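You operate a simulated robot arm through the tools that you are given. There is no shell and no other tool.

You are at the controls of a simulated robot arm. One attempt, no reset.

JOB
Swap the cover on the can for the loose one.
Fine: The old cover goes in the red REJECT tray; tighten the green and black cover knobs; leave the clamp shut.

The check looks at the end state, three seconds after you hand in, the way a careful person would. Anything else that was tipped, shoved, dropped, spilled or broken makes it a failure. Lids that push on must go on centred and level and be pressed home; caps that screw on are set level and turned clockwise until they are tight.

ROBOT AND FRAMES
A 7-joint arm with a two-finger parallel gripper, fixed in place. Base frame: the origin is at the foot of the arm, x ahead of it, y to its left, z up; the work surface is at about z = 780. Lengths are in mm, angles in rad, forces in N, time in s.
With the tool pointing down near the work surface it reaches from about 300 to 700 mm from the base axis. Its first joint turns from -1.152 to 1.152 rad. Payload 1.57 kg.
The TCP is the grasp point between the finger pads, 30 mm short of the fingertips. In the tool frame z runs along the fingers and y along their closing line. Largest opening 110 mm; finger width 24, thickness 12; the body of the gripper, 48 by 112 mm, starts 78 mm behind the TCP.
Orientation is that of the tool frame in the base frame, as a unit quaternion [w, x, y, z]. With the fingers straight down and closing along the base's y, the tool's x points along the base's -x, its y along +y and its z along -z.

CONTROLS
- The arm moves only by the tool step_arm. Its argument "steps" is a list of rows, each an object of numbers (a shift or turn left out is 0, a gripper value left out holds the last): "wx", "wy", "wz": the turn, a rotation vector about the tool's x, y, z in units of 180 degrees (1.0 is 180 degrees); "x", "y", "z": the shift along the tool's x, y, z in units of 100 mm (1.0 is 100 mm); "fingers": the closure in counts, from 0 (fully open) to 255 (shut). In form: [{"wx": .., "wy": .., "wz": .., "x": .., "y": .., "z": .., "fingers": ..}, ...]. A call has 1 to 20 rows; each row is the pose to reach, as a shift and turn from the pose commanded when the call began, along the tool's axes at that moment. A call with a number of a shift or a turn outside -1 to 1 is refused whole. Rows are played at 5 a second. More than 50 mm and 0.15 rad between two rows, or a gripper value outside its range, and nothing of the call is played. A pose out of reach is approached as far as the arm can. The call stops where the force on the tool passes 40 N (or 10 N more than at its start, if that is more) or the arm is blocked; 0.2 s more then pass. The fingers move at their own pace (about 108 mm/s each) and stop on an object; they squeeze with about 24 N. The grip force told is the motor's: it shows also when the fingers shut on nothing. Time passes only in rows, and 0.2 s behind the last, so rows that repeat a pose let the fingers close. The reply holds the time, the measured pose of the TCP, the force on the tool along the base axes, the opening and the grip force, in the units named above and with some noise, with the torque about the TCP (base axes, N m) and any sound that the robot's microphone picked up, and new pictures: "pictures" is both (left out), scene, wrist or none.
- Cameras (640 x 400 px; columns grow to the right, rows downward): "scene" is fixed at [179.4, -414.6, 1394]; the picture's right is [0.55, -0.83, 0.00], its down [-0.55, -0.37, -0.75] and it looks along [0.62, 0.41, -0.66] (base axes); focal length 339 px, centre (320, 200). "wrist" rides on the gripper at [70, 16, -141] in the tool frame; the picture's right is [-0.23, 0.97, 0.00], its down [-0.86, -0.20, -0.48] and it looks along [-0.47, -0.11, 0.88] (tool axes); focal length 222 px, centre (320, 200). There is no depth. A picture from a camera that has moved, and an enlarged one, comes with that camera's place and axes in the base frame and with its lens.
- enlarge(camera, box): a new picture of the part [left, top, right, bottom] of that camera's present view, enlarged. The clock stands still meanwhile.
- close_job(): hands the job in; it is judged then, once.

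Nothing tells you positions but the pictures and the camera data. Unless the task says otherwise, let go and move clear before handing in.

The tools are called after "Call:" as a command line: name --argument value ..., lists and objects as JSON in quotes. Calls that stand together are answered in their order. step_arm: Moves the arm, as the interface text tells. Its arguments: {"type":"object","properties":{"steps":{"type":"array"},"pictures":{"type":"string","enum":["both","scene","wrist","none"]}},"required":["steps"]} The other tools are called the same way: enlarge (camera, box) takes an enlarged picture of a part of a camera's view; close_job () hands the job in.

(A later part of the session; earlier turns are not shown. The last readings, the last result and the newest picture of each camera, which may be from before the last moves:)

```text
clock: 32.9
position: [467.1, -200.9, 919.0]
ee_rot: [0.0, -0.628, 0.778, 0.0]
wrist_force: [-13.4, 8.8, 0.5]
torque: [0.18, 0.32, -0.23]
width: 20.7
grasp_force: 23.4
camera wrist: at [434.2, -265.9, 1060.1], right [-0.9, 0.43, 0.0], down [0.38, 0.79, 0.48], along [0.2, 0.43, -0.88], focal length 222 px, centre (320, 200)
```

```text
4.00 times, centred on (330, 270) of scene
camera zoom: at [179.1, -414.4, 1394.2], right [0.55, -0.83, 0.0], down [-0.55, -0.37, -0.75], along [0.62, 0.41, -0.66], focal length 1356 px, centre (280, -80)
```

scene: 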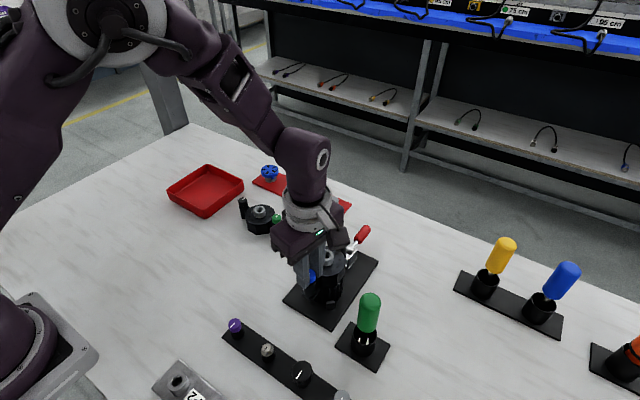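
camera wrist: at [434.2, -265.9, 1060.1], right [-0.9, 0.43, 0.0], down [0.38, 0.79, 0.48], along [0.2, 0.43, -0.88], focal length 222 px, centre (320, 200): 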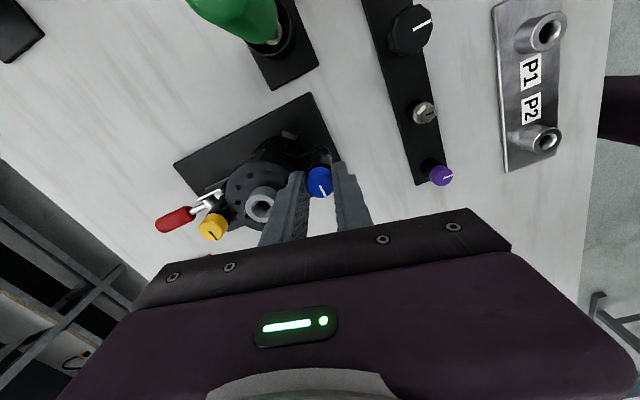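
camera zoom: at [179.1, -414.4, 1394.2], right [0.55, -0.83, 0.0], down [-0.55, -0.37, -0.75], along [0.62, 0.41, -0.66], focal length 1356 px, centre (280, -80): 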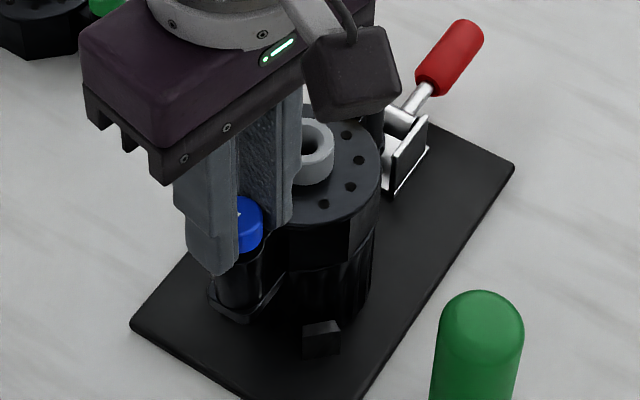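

The marker is back at its start direction after a full turn, the knob slips in the fingers, and the torque shows resistance (-0.23 N m). So blue is fully backed out at its end stop. I'll release, rise, and travel to yellow while winding the wrist back.

Call:
step_arm --steps '[{"fingers": 168}, {"fingers": 168}, {"z": -0.2, "fingers": 160}, {"z": -0.4, "fingers": 160}, {"x": -0.02, "y": -0.08, "z": -0.4, "wz": 0.045}, {"x": -0.035, "y": -0.16, "z": -0.4, "wz": 0.09}, {"x": -0.05, "y": -0.24, "z": -0.4, "wz": 0.135}, {"x": -0.07, "y": -0.32, "z": -0.4, "wz": 0.18}, {"x": -0.09, "y": -0.4, "z": -0.4, "wz": 0.225}, {"x": -0.105, "y": -0.48, "z": -0.4, "wz": 0.27}, {"x": -0.12, "y": -0.56, "z": -0.4, "wz": 0.315}, {"x": -0.14, "y": -0.64, "z": -0.4, "wz": 0.36}, {"x": -0.155, "y": -0.72, "z": -0.4, "wz": 0.405}, {"x": -0.17, "y": -0.8, "z": -0.4, "wz": 0.45}, {"x": -0.19, "y": -0.88, "z": -0.4, "wz": 0.495}, {"x": -0.2, "y": -0.93, "z": -0.4, "wz": 0.54}, {"x": -0.2, "y": -0.93, "z": -0.4, "wz": 0.585}, {"x": -0.2, "y": -0.93, "z": -0.4, "wz": 0.63}]' --pictures "both"

```text
clock: 36.7
position: [561.0, -201.4, 958.4]
ee_rot: [0.001, 0.308, 0.951, 0.0]
wrist_force: [0.4, -0.2, 0.1]
torque: [0.01, -0.03, -0.03]
width: 40.8
grasp_force: 0.1
camera wrist: at [512.8, -147.2, 1099.9], right [0.75, 0.66, 0.0], down [0.58, -0.66, 0.48], along [0.32, -0.36, -0.88], focal length 222 px, centre (320, 200)
```

scene: 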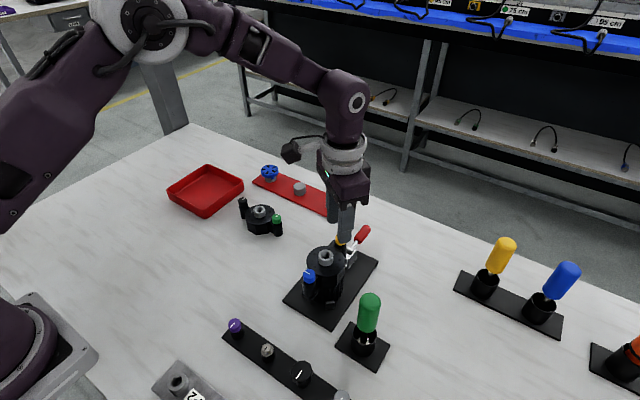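
wrist: 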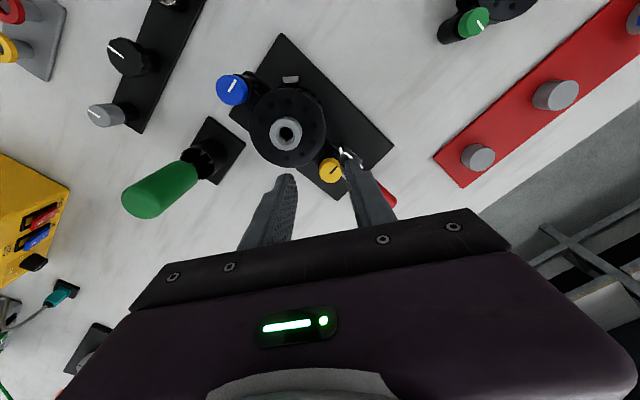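

Call:
enlarge --camera "wrist" --box '[210, 60, 370, 210]'

Call:
enlarge --camera "scene" --box '[280, 220, 380, 320]'

```text
2.67 times, centred on (290, 135) of wrist
camera zoom: at [512.8, -147.2, 1099.9], right [0.75, 0.66, 0.0], down [0.58, -0.66, 0.48], along [0.32, -0.36, -0.88], focal length 592 px, centre (400, 373)
```

zoom: 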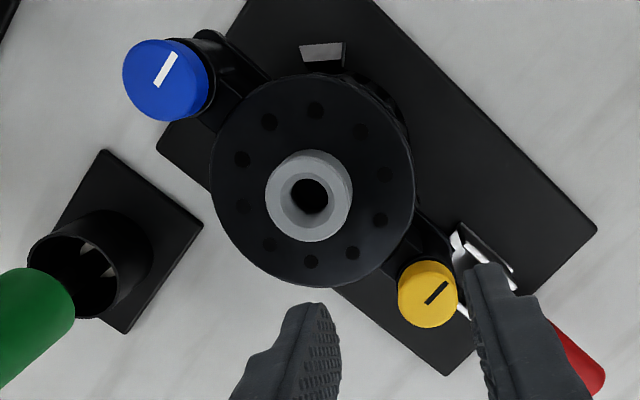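

```text
4.00 times, centred on (330, 270) of scene
camera zoom: at [179.4, -414.6, 1394.0], right [0.55, -0.83, 0.0], down [-0.55, -0.37, -0.75], along [0.62, 0.41, -0.66], focal length 1356 px, centre (280, -80)
```

zoom: 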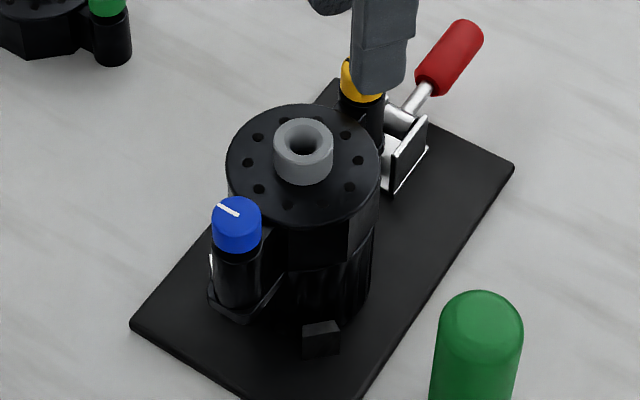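

Call:
step_arm --steps '[{"x": -0.03, "y": 0.025, "wz": 0.045, "fingers": 168}, {"x": -0.06, "y": 0.05, "wz": 0.09, "fingers": 168}, {"x": -0.089, "y": 0.077, "wz": 0.135, "fingers": 168}, {"x": -0.089, "y": 0.077, "wz": 0.18, "fingers": 168}, {"x": -0.089, "y": 0.077, "wz": 0.225, "fingers": 168}, {"x": -0.089, "y": 0.077, "wz": 0.27, "fingers": 168}, {"x": -0.089, "y": 0.077, "wz": 0.315, "fingers": 168}, {"x": -0.089, "y": 0.077, "wz": 0.36, "fingers": 168}, {"x": -0.089, "y": 0.077, "wz": 0.405, "fingers": 168}, {"x": -0.089, "y": 0.077, "wz": 0.44, "fingers": 168}, {"x": -0.089, "y": 0.077, "wz": 0.44, "fingers": 168}]' --pictures "wrist"

```text
clock: 39.1
position: [573.4, -201.3, 956.7]
ee_rot: [0.001, 0.844, 0.537, 0.001]
wrist_force: [-0.6, 0.1, -0.3]
torque: [0.03, 0.01, 0.0]
width: 37.3
grasp_force: 0.1
camera wrist: at [616.2, -143.5, 1099.4], right [0.79, -0.62, 0.0], down [-0.54, -0.69, 0.48], along [-0.29, -0.38, -0.88], focal length 222 px, centre (320, 200)
```

wrist: 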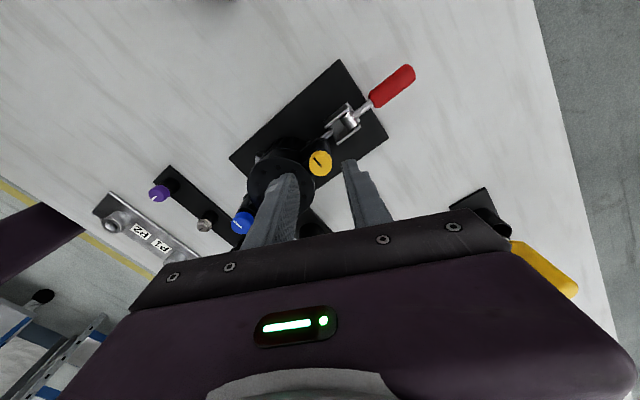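

Call:
enlarge --camera "wrist" --box '[270, 120, 370, 220]'

```text
4.00 times, centred on (320, 170) of wrist
camera zoom: at [616.2, -143.5, 1099.4], right [0.79, -0.62, 0.0], down [-0.54, -0.69, 0.48], along [-0.29, -0.38, -0.88], focal length 888 px, centre (320, 320)
```

zoom: 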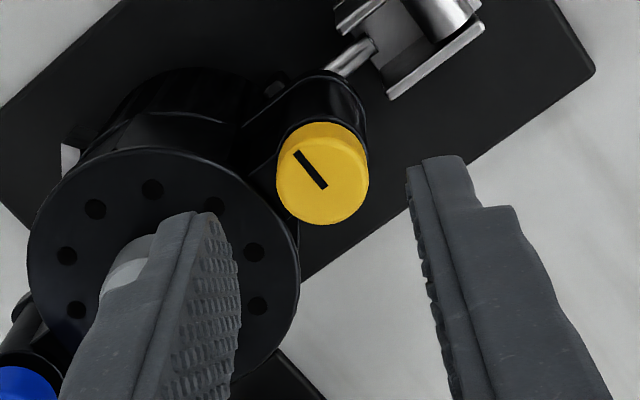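

Call:
step_arm --steps '[{"z": 0.2, "fingers": 168}, {"z": 0.38, "fingers": 168}, {"z": 0.42, "fingers": 168}, {"z": 0.42, "fingers": 255}, {"z": 0.42, "fingers": 255}, {"z": 0.42, "fingers": 255}]' --pictures "none"

```text
clock: 40.5
position: [573.4, -198.1, 914.6]
ee_rot: [0.0, 0.843, 0.538, 0.001]
wrist_force: [2.2, -1.9, -0.3]
torque: [-0.05, -0.05, 0.0]
width: 20.5
grasp_force: 23.9
```

Well centred on yellow. Turning it counter-clockwise.

Call:
step_arm --steps '[{"wz": -0.045}, {"z": -0.001, "wz": -0.09}, {"z": -0.001, "wz": -0.135}, {"z": -0.002, "wz": -0.18}, {"z": -0.002, "wz": -0.225}, {"z": -0.003, "wz": -0.27}, {"z": -0.003, "wz": -0.315}, {"z": -0.004, "wz": -0.36}, {"z": -0.004, "wz": -0.405}, {"z": -0.005, "wz": -0.45}, {"z": -0.005, "wz": -0.495}, {"z": -0.006, "wz": -0.54}]' --pictures "wrist"

```text
clock: 43.1
position: [572.0, -199.3, 915.9]
ee_rot: [-0.001, 0.153, 0.988, 0.001]
wrist_force: [-4.4, -1.0, -1.3]
torque: [-0.03, 0.28, -0.02]
width: 20.5
grasp_force: 23.8
camera wrist: at [510.1, -163.1, 1058.7], right [0.51, 0.86, 0.0], down [0.75, -0.45, 0.48], along [0.41, -0.24, -0.88], focal length 222 px, centre (320, 200)
```

wrist: 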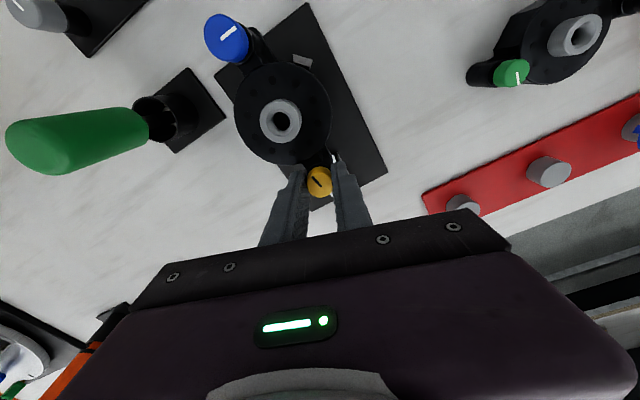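

Call:
step_arm --steps '[{"wz": -0.045}, {"z": -0.001, "wz": -0.09}, {"z": -0.001, "wz": -0.135}, {"z": -0.002, "wz": -0.18}, {"z": -0.002, "wz": -0.225}, {"z": -0.003, "wz": -0.27}, {"z": -0.003, "wz": -0.315}, {"z": -0.004, "wz": -0.36}, {"z": -0.004, "wz": -0.405}, {"z": -0.005, "wz": -0.45}, {"z": -0.005, "wz": -0.495}, {"z": -0.006, "wz": -0.54}]' --pictures "wrist"

Call:
step_arm --steps '[{"wz": -0.045}, {"z": -0.001, "wz": -0.09}, {"z": -0.001, "wz": -0.135}, {"z": -0.002, "wz": -0.18}, {"z": -0.002, "wz": -0.225}, {"z": -0.003, "wz": -0.27}, {"z": -0.003, "wz": -0.315}, {"z": -0.004, "wz": -0.36}, {"z": -0.004, "wz": -0.405}, {"z": -0.005, "wz": -0.45}, {"z": -0.005, "wz": -0.495}, {"z": -0.006, "wz": -0.54}]' --pictures "wrist"

```text
clock: 45.7
position: [573.6, -201.3, 917.1]
ee_rot: [0.002, -0.639, 0.769, -0.002]
wrist_force: [-10.5, -16.1, -0.3]
torque: [-0.4, 0.31, 0.03]
width: 20.7
grasp_force: 23.5
camera wrist: at [543.7, -266.2, 1059.5], right [-0.92, 0.4, 0.0], down [0.35, 0.81, 0.48], along [0.19, 0.44, -0.88], focal length 222 px, centre (320, 200)
```

wrist: 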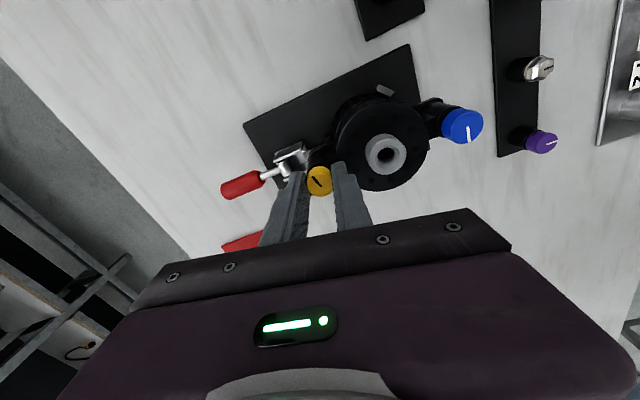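

```text
clock: 48.3
position: [573.4, -200.4, 917.9]
ee_rot: [-0.001, 1.0, -0.028, 0.002]
wrist_force: [16.6, -14.5, 8.9]
torque: [-0.39, -0.4, 0.02]
width: 20.4
grasp_force: 24.4
camera wrist: at [641.0, -219.9, 1060.5], right [-0.28, -0.96, 0.0], down [-0.84, 0.25, 0.48], along [-0.46, 0.14, -0.88], focal length 222 px, centre (320, 200)
```

wrist: 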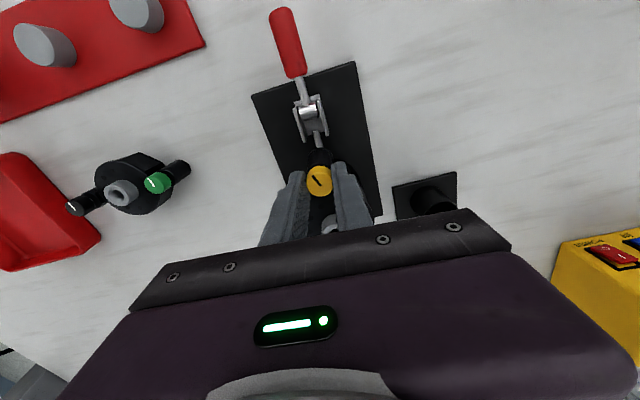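

Call:
step_arm --steps '[{"fingers": 168}, {"fingers": 168}, {"x": -0.005, "y": 0.012, "wz": 0.045}, {"x": -0.005, "y": 0.012, "wz": 0.09}, {"x": -0.005, "y": 0.012, "wz": 0.135}, {"x": -0.005, "y": 0.012, "wz": 0.18}, {"x": -0.005, "y": 0.012, "wz": 0.225}, {"x": -0.005, "y": 0.012, "wz": 0.27}, {"x": -0.005, "y": 0.012, "wz": 0.315}, {"x": -0.005, "y": 0.012, "wz": 0.36}, {"x": -0.005, "y": 0.012, "wz": 0.405}, {"x": -0.005, "y": 0.012, "wz": 0.45}, {"x": -0.005, "y": 0.012, "wz": 0.495}, {"x": -0.005, "y": 0.012, "wz": 0.54}, {"x": -0.005, "y": 0.012, "wz": 0.54, "fingers": 255}, {"x": -0.005, "y": 0.012, "wz": 0.54, "fingers": 255}, {"x": -0.005, "y": 0.012, "wz": 0.54, "fingers": 255}]' --pictures "wrist"

```text
clock: 51.9
position: [572.6, -201.6, 917.6]
ee_rot: [0.002, -0.639, 0.769, -0.001]
wrist_force: [9.7, -1.5, 0.1]
torque: [-0.07, 0.0, -0.04]
width: 20.7
grasp_force: 23.7
camera wrist: at [543.0, -266.6, 1060.3], right [-0.92, 0.4, 0.0], down [0.35, 0.8, 0.48], along [0.2, 0.44, -0.88], focal length 222 px, centre (320, 200)
```

wrist: 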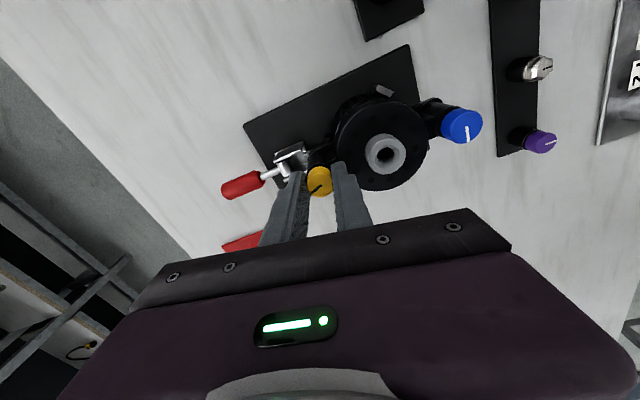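

Call:
step_arm --steps '[{"y": -0.007}, {"y": -0.007, "wz": -0.045}, {"y": -0.007, "wz": -0.09}, {"y": -0.007, "wz": -0.135}, {"y": -0.007, "wz": -0.18, "z": -0.001}, {"y": -0.007, "wz": -0.225, "z": -0.001}, {"y": -0.007, "wz": -0.27, "z": -0.001}, {"y": -0.007, "wz": -0.315, "z": -0.002}, {"y": -0.007, "wz": -0.36, "z": -0.002}]' --pictures "none"

Call:
step_arm --steps '[{"wz": -0.03}, {"wz": -0.06}, {"wz": -0.09}]' --pictures "wrist"

```text
clock: 53.9
position: [574.2, -201.4, 918.0]
ee_rot: [-0.002, 0.952, -0.305, 0.002]
wrist_force: [8.3, 4.6, 11.2]
torque: [0.19, 0.14, -0.06]
width: 20.5
grasp_force: 23.7
```

```text
clock: 54.7
position: [574.3, -201.3, 916.9]
ee_rot: [-0.001, 0.986, -0.169, 0.001]
wrist_force: [6.6, 6.9, 7.0]
torque: [0.19, -0.1, -0.15]
width: 20.8
grasp_force: 23.8
camera wrist: at [632.7, -239.1, 1060.1], right [-0.54, -0.84, 0.0], down [-0.74, 0.47, 0.48], along [-0.4, 0.26, -0.88], focal length 222 px, centre (320, 200)
```

wrist: 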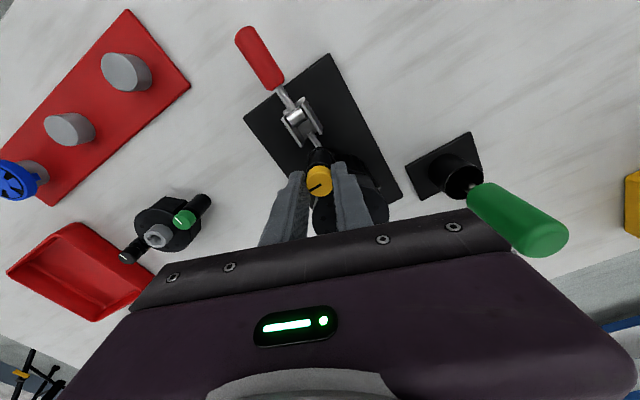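

Call:
enlarge --camera "wrist" --box '[270, 140, 370, 240]'

Call:
step_arm --steps '[{"wz": -0.03}, {"wz": -0.06}, {"wz": -0.06}]' --pictures "none"

Call:
enlarge --camera "wrist" --box '[270, 140, 370, 240]'

```text
4.00 times, centred on (320, 190) of wrist
camera zoom: at [632.7, -239.1, 1060.1], right [-0.54, -0.84, 0.0], down [-0.74, 0.47, 0.48], along [-0.4, 0.26, -0.88], focal length 888 px, centre (320, 240)
```

zoom: 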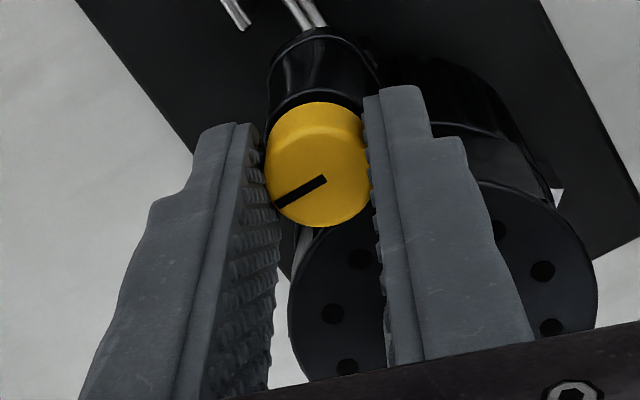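

```text
clock: 55.5
position: [573.3, -201.0, 918.2]
ee_rot: [0.0, 0.997, -0.075, 0.002]
wrist_force: [6.9, 10.7, 0.7]
torque: [0.2, -0.23, -0.21]
width: 20.4
grasp_force: 23.9
```

```text
4.00 times, centred on (320, 190) of wrist
camera zoom: at [639.0, -227.2, 1060.2], right [-0.37, -0.93, 0.0], down [-0.82, 0.32, 0.48], along [-0.44, 0.18, -0.88], focal length 888 px, centre (320, 240)
```

zoom: 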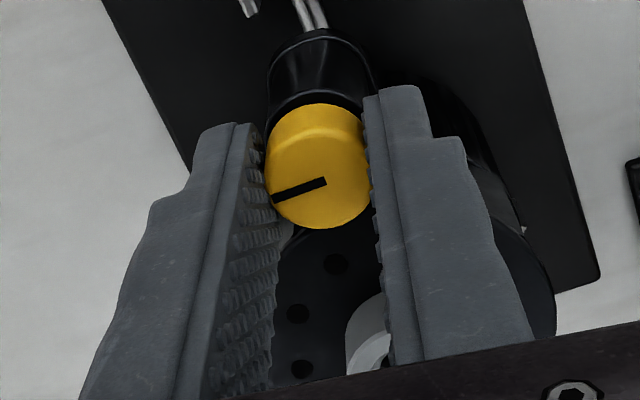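

Yellow is at its stop too: it turned 360°, and now it slips with the marker back at the start. Both knobs are backed out. I'll release, rise, wind back to yaw≈0 and move over the boss.

Call:
step_arm --steps '[{"fingers": 160}, {"fingers": 150}, {"z": -0.2, "fingers": 150}, {"z": -0.45, "fingers": 150}, {"x": -0.1, "y": 0.015, "z": -0.45, "wz": 0.045}, {"x": -0.2, "y": 0.03, "z": -0.45, "wz": 0.09}, {"x": -0.3, "y": 0.045, "z": -0.45, "wz": 0.135}, {"x": -0.4, "y": 0.06, "z": -0.45, "wz": 0.18}, {"x": -0.537, "y": 0.075, "z": -0.45, "wz": 0.225}, {"x": -0.537, "y": 0.075, "z": -0.45, "wz": 0.27}, {"x": -0.537, "y": 0.075, "z": -0.45, "wz": 0.315}, {"x": -0.537, "y": 0.075, "z": -0.45, "wz": 0.36}, {"x": -0.537, "y": 0.075, "z": -0.45, "wz": 0.405}, {"x": -0.537, "y": 0.075, "z": -0.45, "wz": 0.45}, {"x": -0.537, "y": 0.075, "z": -0.45, "wz": 0.495}, {"x": -0.537, "y": 0.075, "z": -0.45, "wz": 0.54}, {"x": -0.537, "y": 0.075, "z": -0.45, "wz": 0.585}, {"x": -0.537, "y": 0.075, "z": -0.45, "wz": 0.63}, {"x": -0.537, "y": 0.075, "z": -0.45, "wz": 0.675}, {"x": -0.537, "y": 0.075, "z": -0.45, "wz": 0.72}]' --pictures "none"

Call:
step_arm --steps '[{"wz": 0.045}, {"wz": 0.09}, {"wz": 0.135}, {"wz": 0.18}, {"wz": 0.225}, {"wz": 0.232}, {"wz": 0.232}]' --pictures "both"

```text
clock: 59.7
position: [519.8, -200.0, 963.3]
ee_rot: [0.001, -0.354, 0.935, 0.0]
wrist_force: [0.9, -0.2, 0.0]
torque: [-0.01, 0.03, 0.0]
width: 45.3
grasp_force: 0.1
```

```text
clock: 61.3
position: [518.7, -201.2, 962.7]
ee_rot: [0.001, 0.001, 1.0, 0.001]
wrist_force: [1.3, -0.8, -0.1]
torque: [0.02, 0.04, 0.02]
width: 45.3
grasp_force: 0.0
camera wrist: at [448.1, -183.7, 1104.9], right [0.23, 0.97, 0.0], down [0.85, -0.2, 0.48], along [0.47, -0.11, -0.88], focal length 222 px, centre (320, 200)
```

scene: 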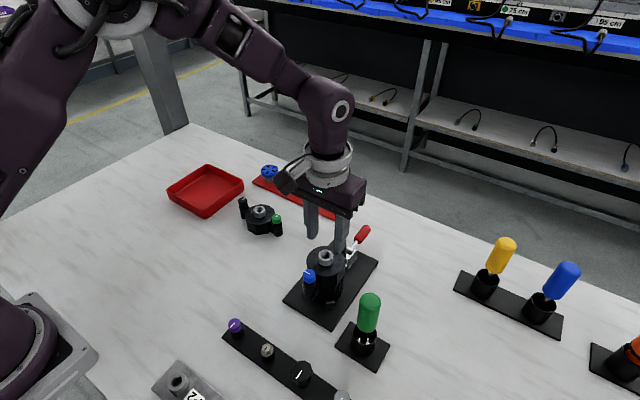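
wrist: 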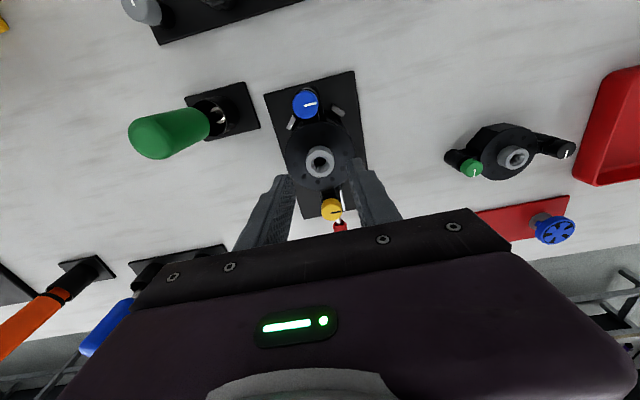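

Call:
enlarge --camera "wrist" --box '[260, 80, 400, 240]'

Call:
enlarge --camera "wrist" --box '[430, 110, 590, 210]'

Call:
enlarge --camera "scene" --box '[280, 220, 380, 320]'

```text
2.50 times, centred on (330, 160) of wrist
camera zoom: at [448.1, -183.7, 1104.9], right [0.23, 0.97, 0.0], down [0.85, -0.2, 0.48], along [0.47, -0.11, -0.88], focal length 555 px, centre (295, 300)
```

zoom: 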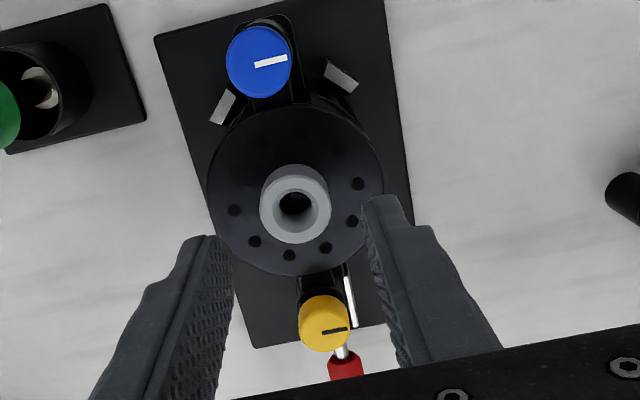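

```text
4.00 times, centred on (510, 160) of wrist
camera zoom: at [448.1, -183.7, 1104.9], right [0.23, 0.97, 0.0], down [0.85, -0.2, 0.48], along [0.47, -0.11, -0.88], focal length 888 px, centre (-440, 360)
```

zoom: 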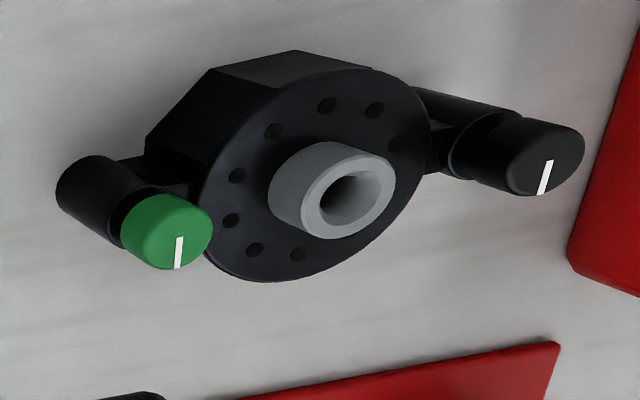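

```text
4.00 times, centred on (330, 270) of scene
camera zoom: at [179.4, -414.6, 1394.0], right [0.55, -0.83, 0.0], down [-0.55, -0.37, -0.75], along [0.62, 0.41, -0.66], focal length 1356 px, centre (280, -80)
```

zoom: 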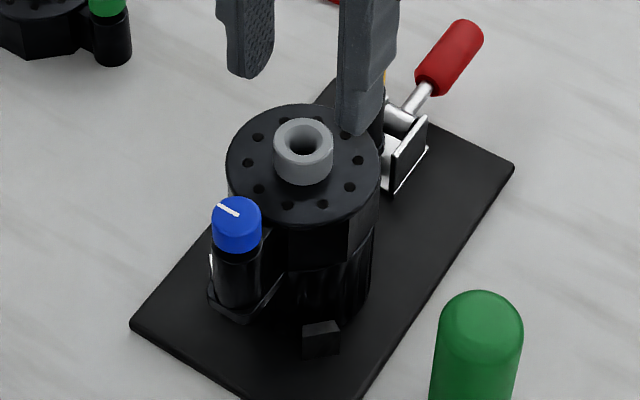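

I'm centred over the boss. Lowering to about 2 mm above the disc and gripping it.

Call:
step_arm --steps '[{"z": 0.2, "fingers": 150}, {"z": 0.4, "fingers": 150}, {"z": 0.48, "fingers": 150}, {"z": 0.48, "fingers": 150}, {"z": 0.48, "fingers": 255}, {"z": 0.48, "fingers": 255}, {"z": 0.48, "fingers": 255}]' --pictures "both"

```text
clock: 62.9
position: [518.1, -199.3, 913.6]
ee_rot: [0.001, 0.002, 1.0, -0.001]
wrist_force: [1.2, -2.6, -1.5]
torque: [-0.17, -0.07, -0.01]
width: 24.0
grasp_force: 24.2
camera wrist: at [448.3, -183.6, 1057.0], right [0.23, 0.97, 0.0], down [0.85, -0.2, 0.48], along [0.47, -0.11, -0.88], focal length 222 px, centre (320, 200)
```

scene: 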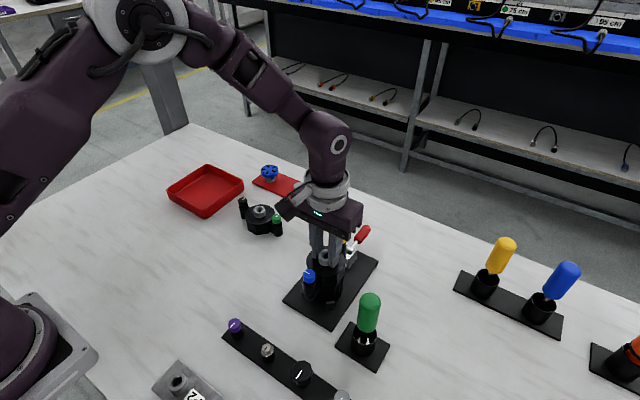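
wrist: 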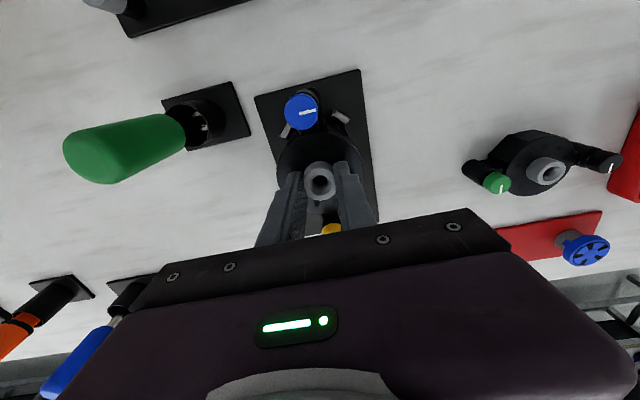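

Call:
step_arm --steps '[{"z": -0.01}, {"z": -0.03}, {"z": -0.05}, {"z": -0.07}]' --pictures "scene"

Call:
enlarge --camera "scene" --box '[280, 220, 380, 320]'

```text
clock: 63.9
position: [519.9, -201.2, 920.9]
ee_rot: [0.001, 0.001, 1.0, 0.001]
wrist_force: [-0.7, 0.5, -2.4]
torque: [0.0, 0.02, 0.02]
width: 24.1
grasp_force: 24.2
```

scene: 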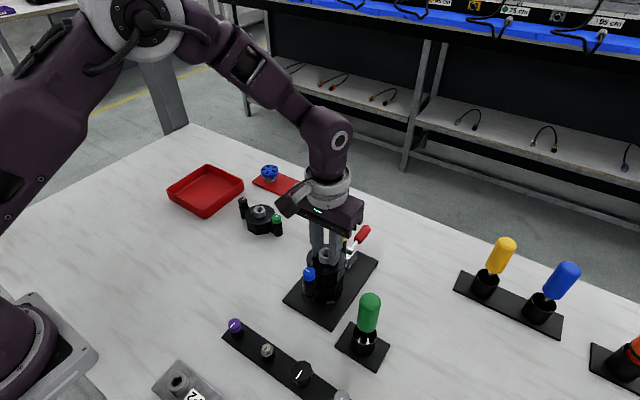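

```text
4.00 times, centred on (330, 270) of scene
camera zoom: at [179.5, -414.6, 1394.0], right [0.55, -0.83, 0.0], down [-0.55, -0.37, -0.75], along [0.62, 0.41, -0.66], focal length 1356 px, centre (280, -80)
```

zoom: 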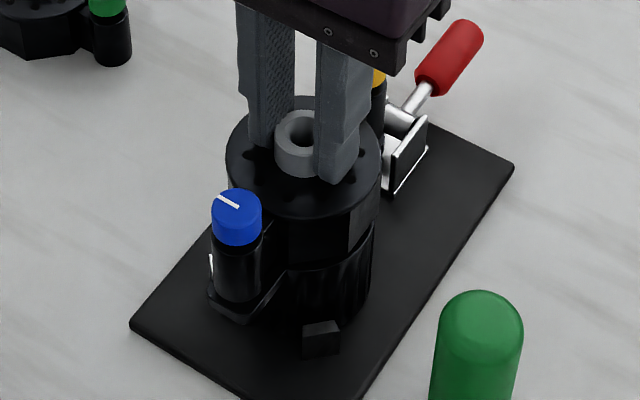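

The old cover is free and lifting with a load of about 2.4 N. Raising it clear.

Call:
step_arm --steps '[{"z": -0.1}, {"z": -0.2}, {"z": -0.35}, {"z": -0.5}, {"z": -0.7}, {"z": -0.9}, {"z": -0.9}]' --pictures "both"

Call:
enlarge --camera "scene" --box '[270, 200, 390, 320]'

Call:
enlarge --camera "scene" --box '[155, 150, 255, 230]'

```text
clock: 65.5
position: [519.8, -200.7, 1011.8]
ee_rot: [0.001, 0.0, 1.0, 0.001]
wrist_force: [-0.4, 0.4, -0.3]
torque: [-0.01, -0.03, -0.02]
width: 0.0
grasp_force: 21.5
camera wrist: at [448.9, -183.6, 1154.5], right [0.23, 0.97, 0.0], down [0.85, -0.2, 0.48], along [0.47, -0.11, -0.88], focal length 222 px, centre (320, 200)
```

scene: 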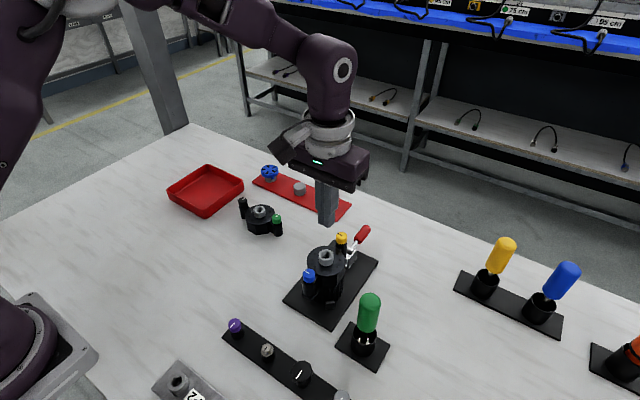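
wrist: 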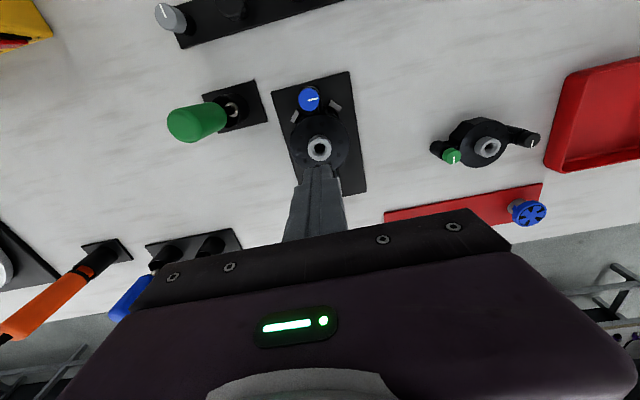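

```text
3.33 times, centred on (330, 260) of scene
camera zoom: at [179.4, -414.6, 1394.0], right [0.55, -0.83, 0.0], down [-0.55, -0.37, -0.75], along [0.62, 0.41, -0.66], focal length 1130 px, centre (287, 0)
```

zoom: 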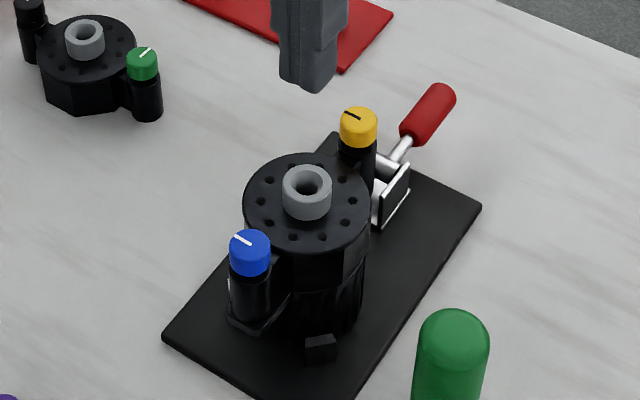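

```text
5.00 times, centred on (205, 190) of scene
camera zoom: at [179.4, -414.6, 1394.0], right [0.55, -0.83, 0.0], down [-0.55, -0.37, -0.75], along [0.62, 0.41, -0.66], focal length 1694 px, centre (895, 250)
```

zoom: 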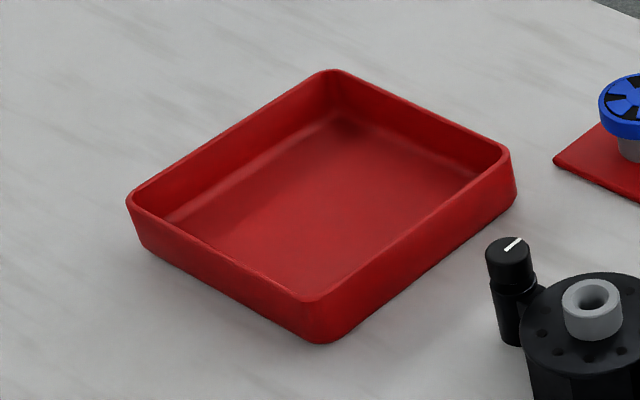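

The fingers are empty: the boss slipped out of the grip partway up, and the cover is back on the can. I'll check how it's sitting.

Call:
enlarge --camera "scene" --box '[280, 220, 380, 320]'

Call:
enlarge --camera "wrist" --box '[260, 70, 380, 200]'

```text
4.00 times, centred on (330, 270) of scene
camera zoom: at [179.4, -414.6, 1394.0], right [0.55, -0.83, 0.0], down [-0.55, -0.37, -0.75], along [0.62, 0.41, -0.66], focal length 1356 px, centre (280, -80)
```

zoom: 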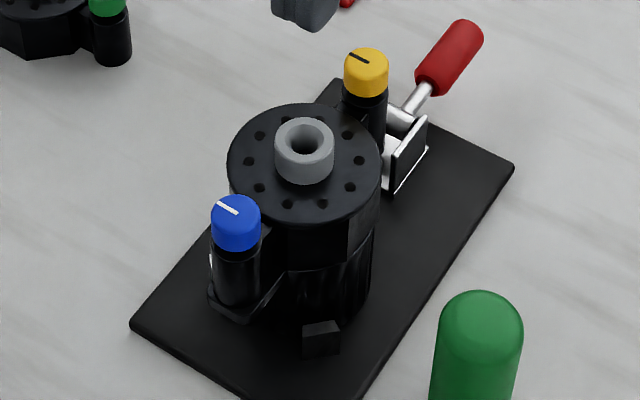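

```text
3.08 times, centred on (320, 135) of wrist
camera zoom: at [448.9, -183.6, 1154.5], right [0.23, 0.97, 0.0], down [0.85, -0.2, 0.48], along [0.47, -0.11, -0.88], focal length 684 px, centre (320, 400)
```

zoom: 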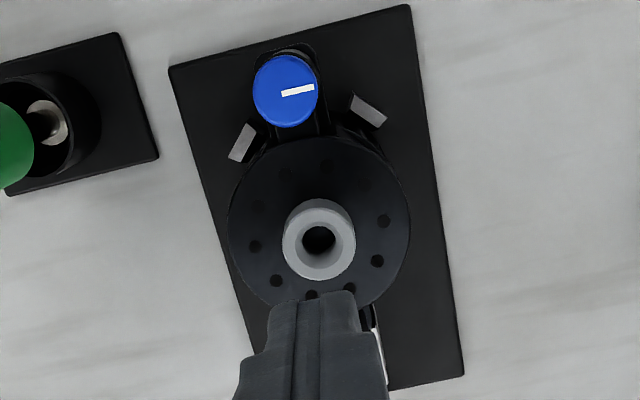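

The cover looks seated about where it was. I'll regrip deeper on the boss and lift slowly, checking for slip as I go.

Call:
step_arm --steps '[{"fingers": 150}, {"fingers": 150, "z": 0.2}, {"fingers": 150, "z": 0.5}, {"fingers": 150, "z": 0.8}, {"fingers": 150, "z": 0.95}, {"fingers": 150, "z": 0.98}, {"fingers": 150, "z": 0.985}, {"fingers": 150, "z": 0.985}]' --pictures "both"

Call:
enlarge --camera "wrist" --box '[260, 80, 380, 240]'

Call:
enlarge --camera "scene" --box '[280, 220, 380, 320]'

```text
clock: 67.3
position: [519.9, -199.8, 913.1]
ee_rot: [0.001, 0.0, 1.0, 0.0]
wrist_force: [0.7, 1.5, 13.3]
torque: [0.04, 0.07, 0.03]
width: 45.2
grasp_force: 0.1
camera wrist: at [448.3, -183.2, 1056.1], right [0.23, 0.97, 0.0], down [0.85, -0.2, 0.48], along [0.47, -0.11, -0.88], focal length 222 px, centre (320, 200)
```

scene: 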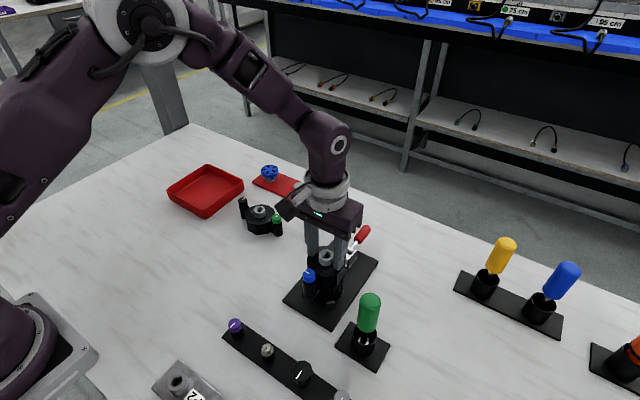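
wrist: 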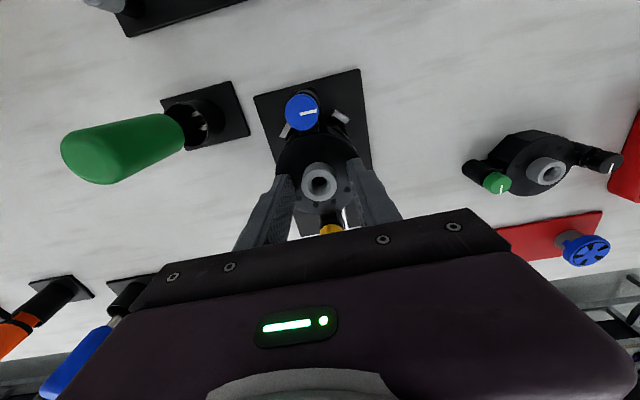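

```text
2.50 times, centred on (320, 160) of wrist
camera zoom: at [448.3, -183.2, 1056.1], right [0.23, 0.97, 0.0], down [0.85, -0.2, 0.48], along [0.47, -0.11, -0.88], focal length 555 px, centre (320, 300)
```

zoom: 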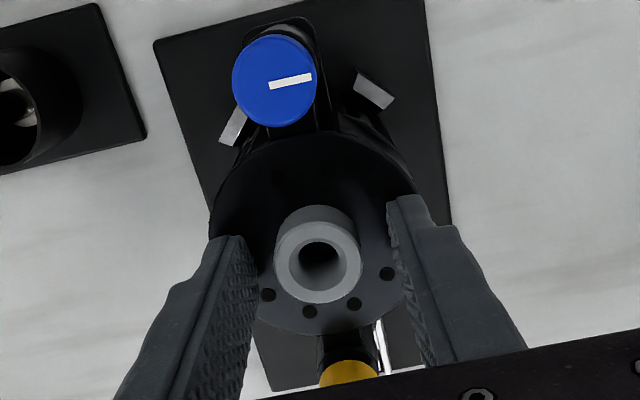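

```text
4.00 times, centred on (330, 270) of scene
camera zoom: at [179.2, -414.5, 1394.1], right [0.55, -0.83, 0.0], down [-0.55, -0.37, -0.75], along [0.62, 0.41, -0.66], focal length 1356 px, centre (280, -80)
```

zoom: 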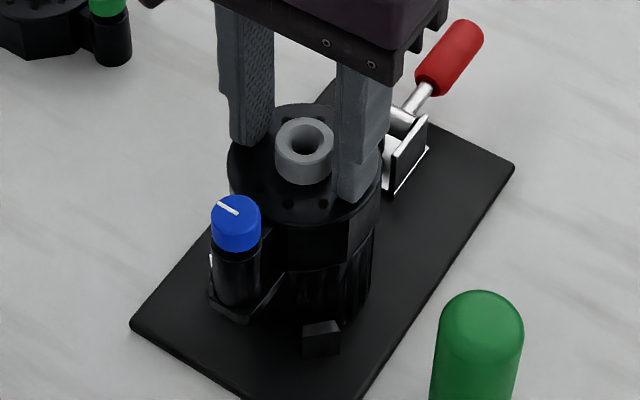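

Call:
step_arm --steps '[{"z": -0.008}, {"z": -0.008, "fingers": 255}, {"z": -0.008, "fingers": 255}, {"z": -0.008, "fingers": 255}, {"z": -0.008, "fingers": 255}]' --pictures "none"

Call:
step_arm --steps '[{"z": -0.01}, {"z": -0.02}, {"z": -0.03}, {"z": -0.04}, {"z": -0.04}]' --pictures "none"

Call:
enlarge --camera "scene" --box '[280, 220, 380, 320]'

```text
clock: 68.5
position: [519.0, -198.9, 913.2]
ee_rot: [0.001, 0.001, 1.0, 0.0]
wrist_force: [-1.7, -9.2, 10.9]
torque: [-0.36, 0.16, -0.29]
width: 23.9
grasp_force: 23.6
```

```text
clock: 69.7
position: [519.0, -200.3, 918.0]
ee_rot: [0.001, 0.001, 1.0, 0.001]
wrist_force: [0.2, 0.6, -1.0]
torque: [0.0, 0.03, -0.01]
width: 24.4
grasp_force: 24.1
```

```text
4.00 times, centred on (330, 270) of scene
camera zoom: at [179.5, -414.6, 1394.0], right [0.55, -0.83, 0.0], down [-0.55, -0.37, -0.75], along [0.62, 0.41, -0.66], focal length 1356 px, centre (280, -80)
```

zoom: 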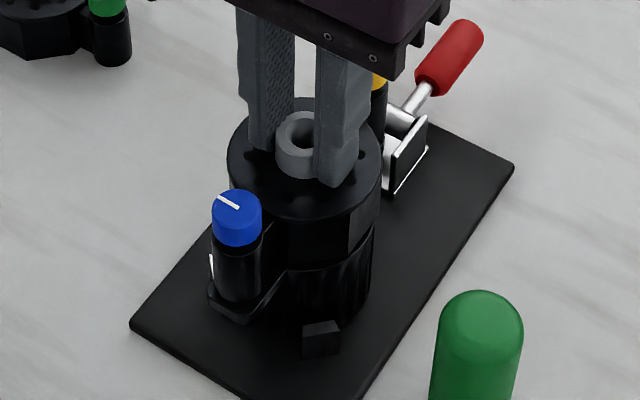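

Call:
step_arm --steps '[{"z": -0.01}, {"z": -0.02}, {"z": -0.03}, {"z": -0.04}, {"z": -0.05}, {"z": -0.06}]' --pictures "none"

Call:
enlarge --camera "scene" --box '[280, 220, 380, 320]'

```text
clock: 71.1
position: [519.5, -199.7, 923.9]
ee_rot: [0.001, 0.001, 1.0, 0.001]
wrist_force: [0.0, 0.3, -1.0]
torque: [0.02, -0.01, 0.0]
width: 23.8
grasp_force: 24.0
```

```text
4.00 times, centred on (330, 270) of scene
camera zoom: at [179.5, -414.6, 1394.0], right [0.55, -0.83, 0.0], down [-0.55, -0.37, -0.75], along [0.62, 0.41, -0.66], focal length 1356 px, centre (280, -80)
```

zoom: 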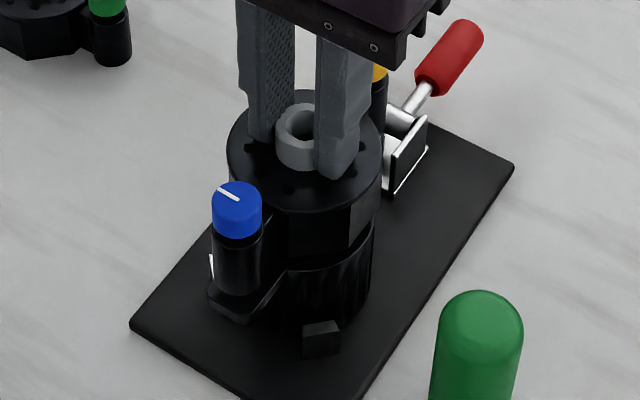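

Call:
step_arm --steps '[{"z": -0.015}, {"z": -0.03}, {"z": -0.045}, {"z": -0.06}, {"z": -0.075}, {"z": -0.09}]' --pictures "none"

Call:
enlarge --camera "scene" --box '[280, 220, 380, 320]'

```text
clock: 72.5
position: [518.9, -200.9, 933.3]
ee_rot: [0.001, 0.001, 1.0, 0.0]
wrist_force: [-0.5, 0.2, -1.2]
torque: [-0.02, -0.01, 0.0]
width: 24.2
grasp_force: 24.0
```

```text
4.00 times, centred on (330, 270) of scene
camera zoom: at [179.5, -414.6, 1394.0], right [0.55, -0.83, 0.0], down [-0.55, -0.37, -0.75], along [0.62, 0.41, -0.66], focal length 1356 px, centre (280, -80)
```

zoom: 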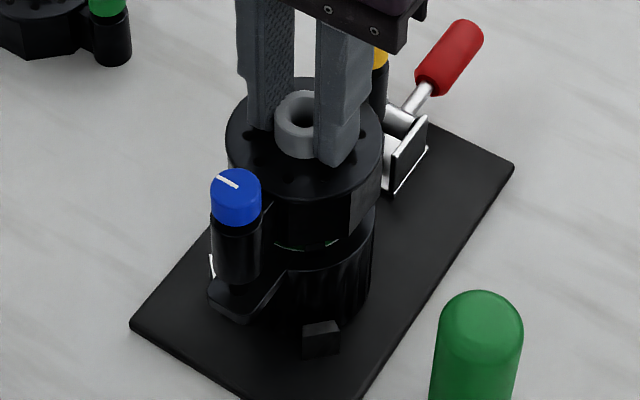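

Call:
step_arm --steps '[{"z": -0.015}, {"z": -0.03}, {"z": -0.045}, {"z": -0.06}, {"z": -0.075}, {"z": -0.09}]' --pictures "none"

Call:
enlarge --camera "scene" --box '[280, 220, 380, 320]'

```text
clock: 73.9
position: [519.3, -200.8, 942.8]
ee_rot: [0.001, 0.001, 1.0, 0.0]
wrist_force: [-0.1, -0.6, -2.4]
torque: [0.04, -0.01, 0.01]
width: 24.1
grasp_force: 23.9
```

```text
4.00 times, centred on (330, 270) of scene
camera zoom: at [179.5, -414.6, 1394.0], right [0.55, -0.83, 0.0], down [-0.55, -0.37, -0.75], along [0.62, 0.41, -0.66], focal length 1356 px, centre (280, -80)
```

zoom: 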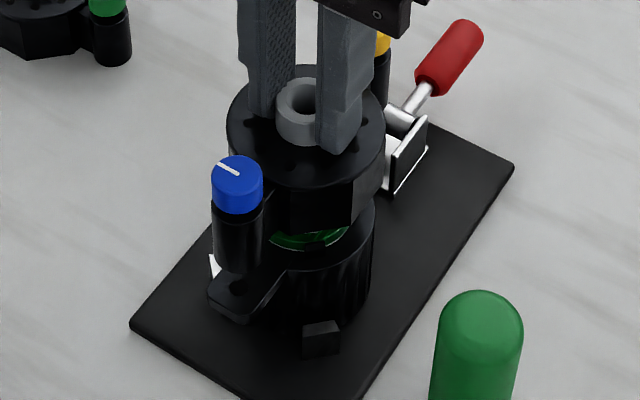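

Call:
step_arm --steps '[{"z": -0.015}, {"z": -0.035}, {"z": -0.06}, {"z": -0.085}, {"z": -0.11}, {"z": -0.135}, {"z": -0.16}, {"z": -0.185}, {"z": -0.2}, {"z": -0.21}]' --pictures "none"

Call:
enlarge --camera "scene" --box '[270, 200, 390, 320]'

```text
clock: 76.1
position: [520.3, -200.7, 962.9]
ee_rot: [0.0, 0.001, 1.0, 0.001]
wrist_force: [-0.4, -0.7, -1.1]
torque: [0.07, -0.03, 0.0]
width: 23.9
grasp_force: 24.1
```

```text
3.33 times, centred on (330, 260) of scene
camera zoom: at [179.5, -414.6, 1394.0], right [0.55, -0.83, 0.0], down [-0.55, -0.37, -0.75], along [0.62, 0.41, -0.66], focal length 1130 px, centre (287, 0)
```

zoom: 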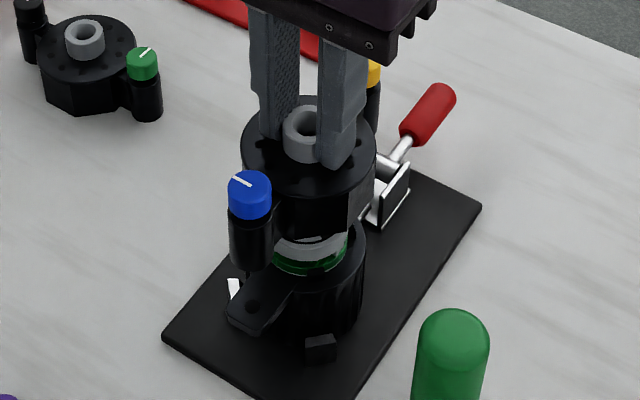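

Call:
step_arm --steps '[{"z": -0.02}, {"z": -0.05}, {"z": -0.09}, {"z": -0.13}, {"z": -0.17}, {"z": -0.21}, {"z": -0.25}, {"z": -0.29}, {"z": -0.33}, {"z": -0.37}, {"z": -0.41}, {"z": -0.45}, {"z": -0.48}, {"z": -0.5}]' --pictures "both"

Call:
enlarge --camera "scene" --box '[260, 180, 400, 320]'

```text
clock: 79.1
position: [520.2, -200.4, 1012.4]
ee_rot: [0.001, 0.001, 1.0, 0.001]
wrist_force: [0.0, -0.3, -2.4]
torque: [0.01, -0.03, 0.02]
width: 24.2
grasp_force: 24.1
camera wrist: at [448.7, -183.6, 1154.6], right [0.23, 0.97, 0.0], down [0.85, -0.2, 0.48], along [0.47, -0.11, -0.88], focal length 222 px, centre (320, 200)
```

scene: 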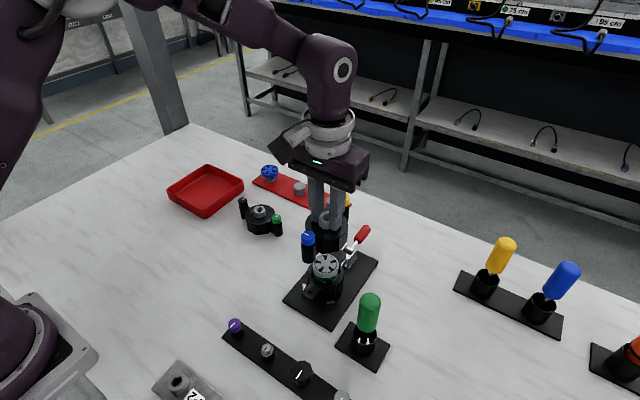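
wrist: 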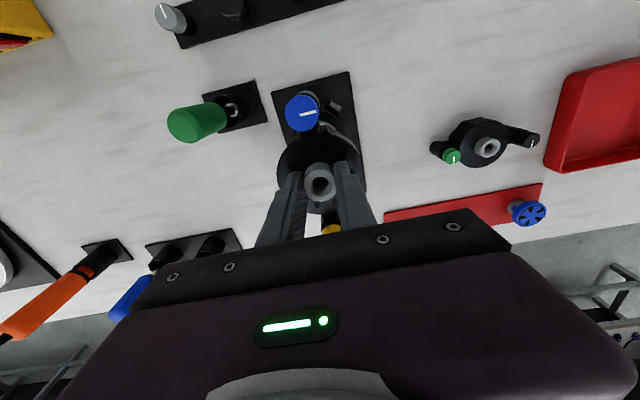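

```text
2.86 times, centred on (330, 250) of scene
camera zoom: at [179.5, -414.6, 1394.0], right [0.55, -0.83, 0.0], down [-0.55, -0.37, -0.75], along [0.62, 0.41, -0.66], focal length 968 px, centre (291, 57)
```

zoom: 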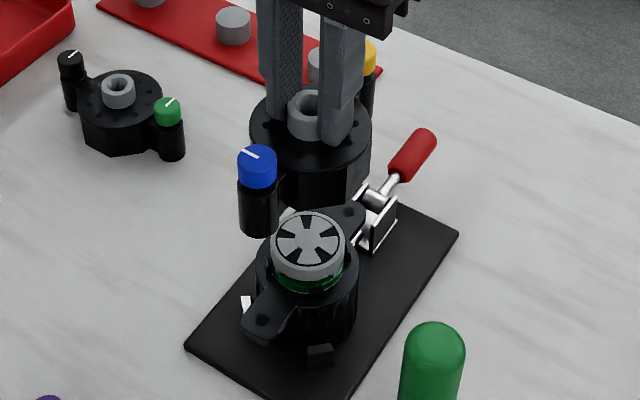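

The old cover is off, and I can see an impeller-like insert and the bolt ears on the can. I'll carry the cover gently toward the red tray.

Call:
step_arm --steps '[{"x": -0.02, "y": 0.05}, {"x": -0.04, "y": 0.15}, {"x": -0.06, "y": 0.27}, {"x": -0.09, "y": 0.4}, {"x": -0.11, "y": 0.53}, {"x": -0.14, "y": 0.66}, {"x": -0.17, "y": 0.79}, {"x": -0.19, "y": 0.91}, {"x": -0.21, "y": 1.0}]' --pictures "none"

Call:
step_arm --steps '[{"x": -0.02, "y": 0.1}, {"x": -0.04, "y": 0.22}, {"x": -0.06, "y": 0.34}, {"x": -0.09, "y": 0.46}, {"x": -0.11, "y": 0.58}, {"x": -0.14, "y": 0.7}, {"x": -0.17, "y": 0.82}, {"x": -0.19, "y": 0.92}, {"x": -0.21, "y": 1.0}]' --pictures "both"

```text
clock: 81.1
position: [539.6, -99.9, 1012.8]
ee_rot: [0.001, 0.001, 1.0, 0.001]
wrist_force: [-0.1, -0.4, -1.9]
torque: [0.02, 0.04, 0.03]
width: 24.0
grasp_force: 24.3
```

```text
clock: 83.1
position: [561.5, -1.4, 1013.0]
ee_rot: [0.001, 0.001, 1.0, 0.001]
wrist_force: [0.1, -1.0, -2.0]
torque: [-0.01, -0.02, -0.02]
width: 24.1
grasp_force: 23.7
camera wrist: at [490.3, 15.9, 1155.4], right [0.23, 0.97, 0.0], down [0.85, -0.2, 0.48], along [0.47, -0.11, -0.88], focal length 222 px, centre (320, 200)
```

scene: 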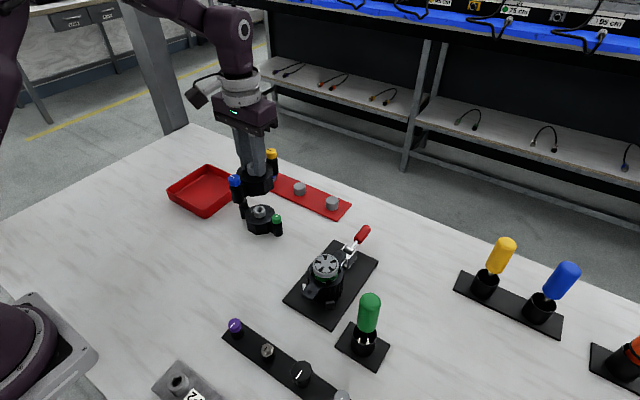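
wrist: 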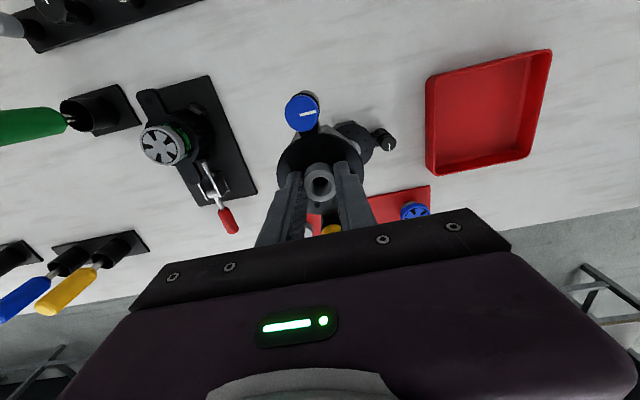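

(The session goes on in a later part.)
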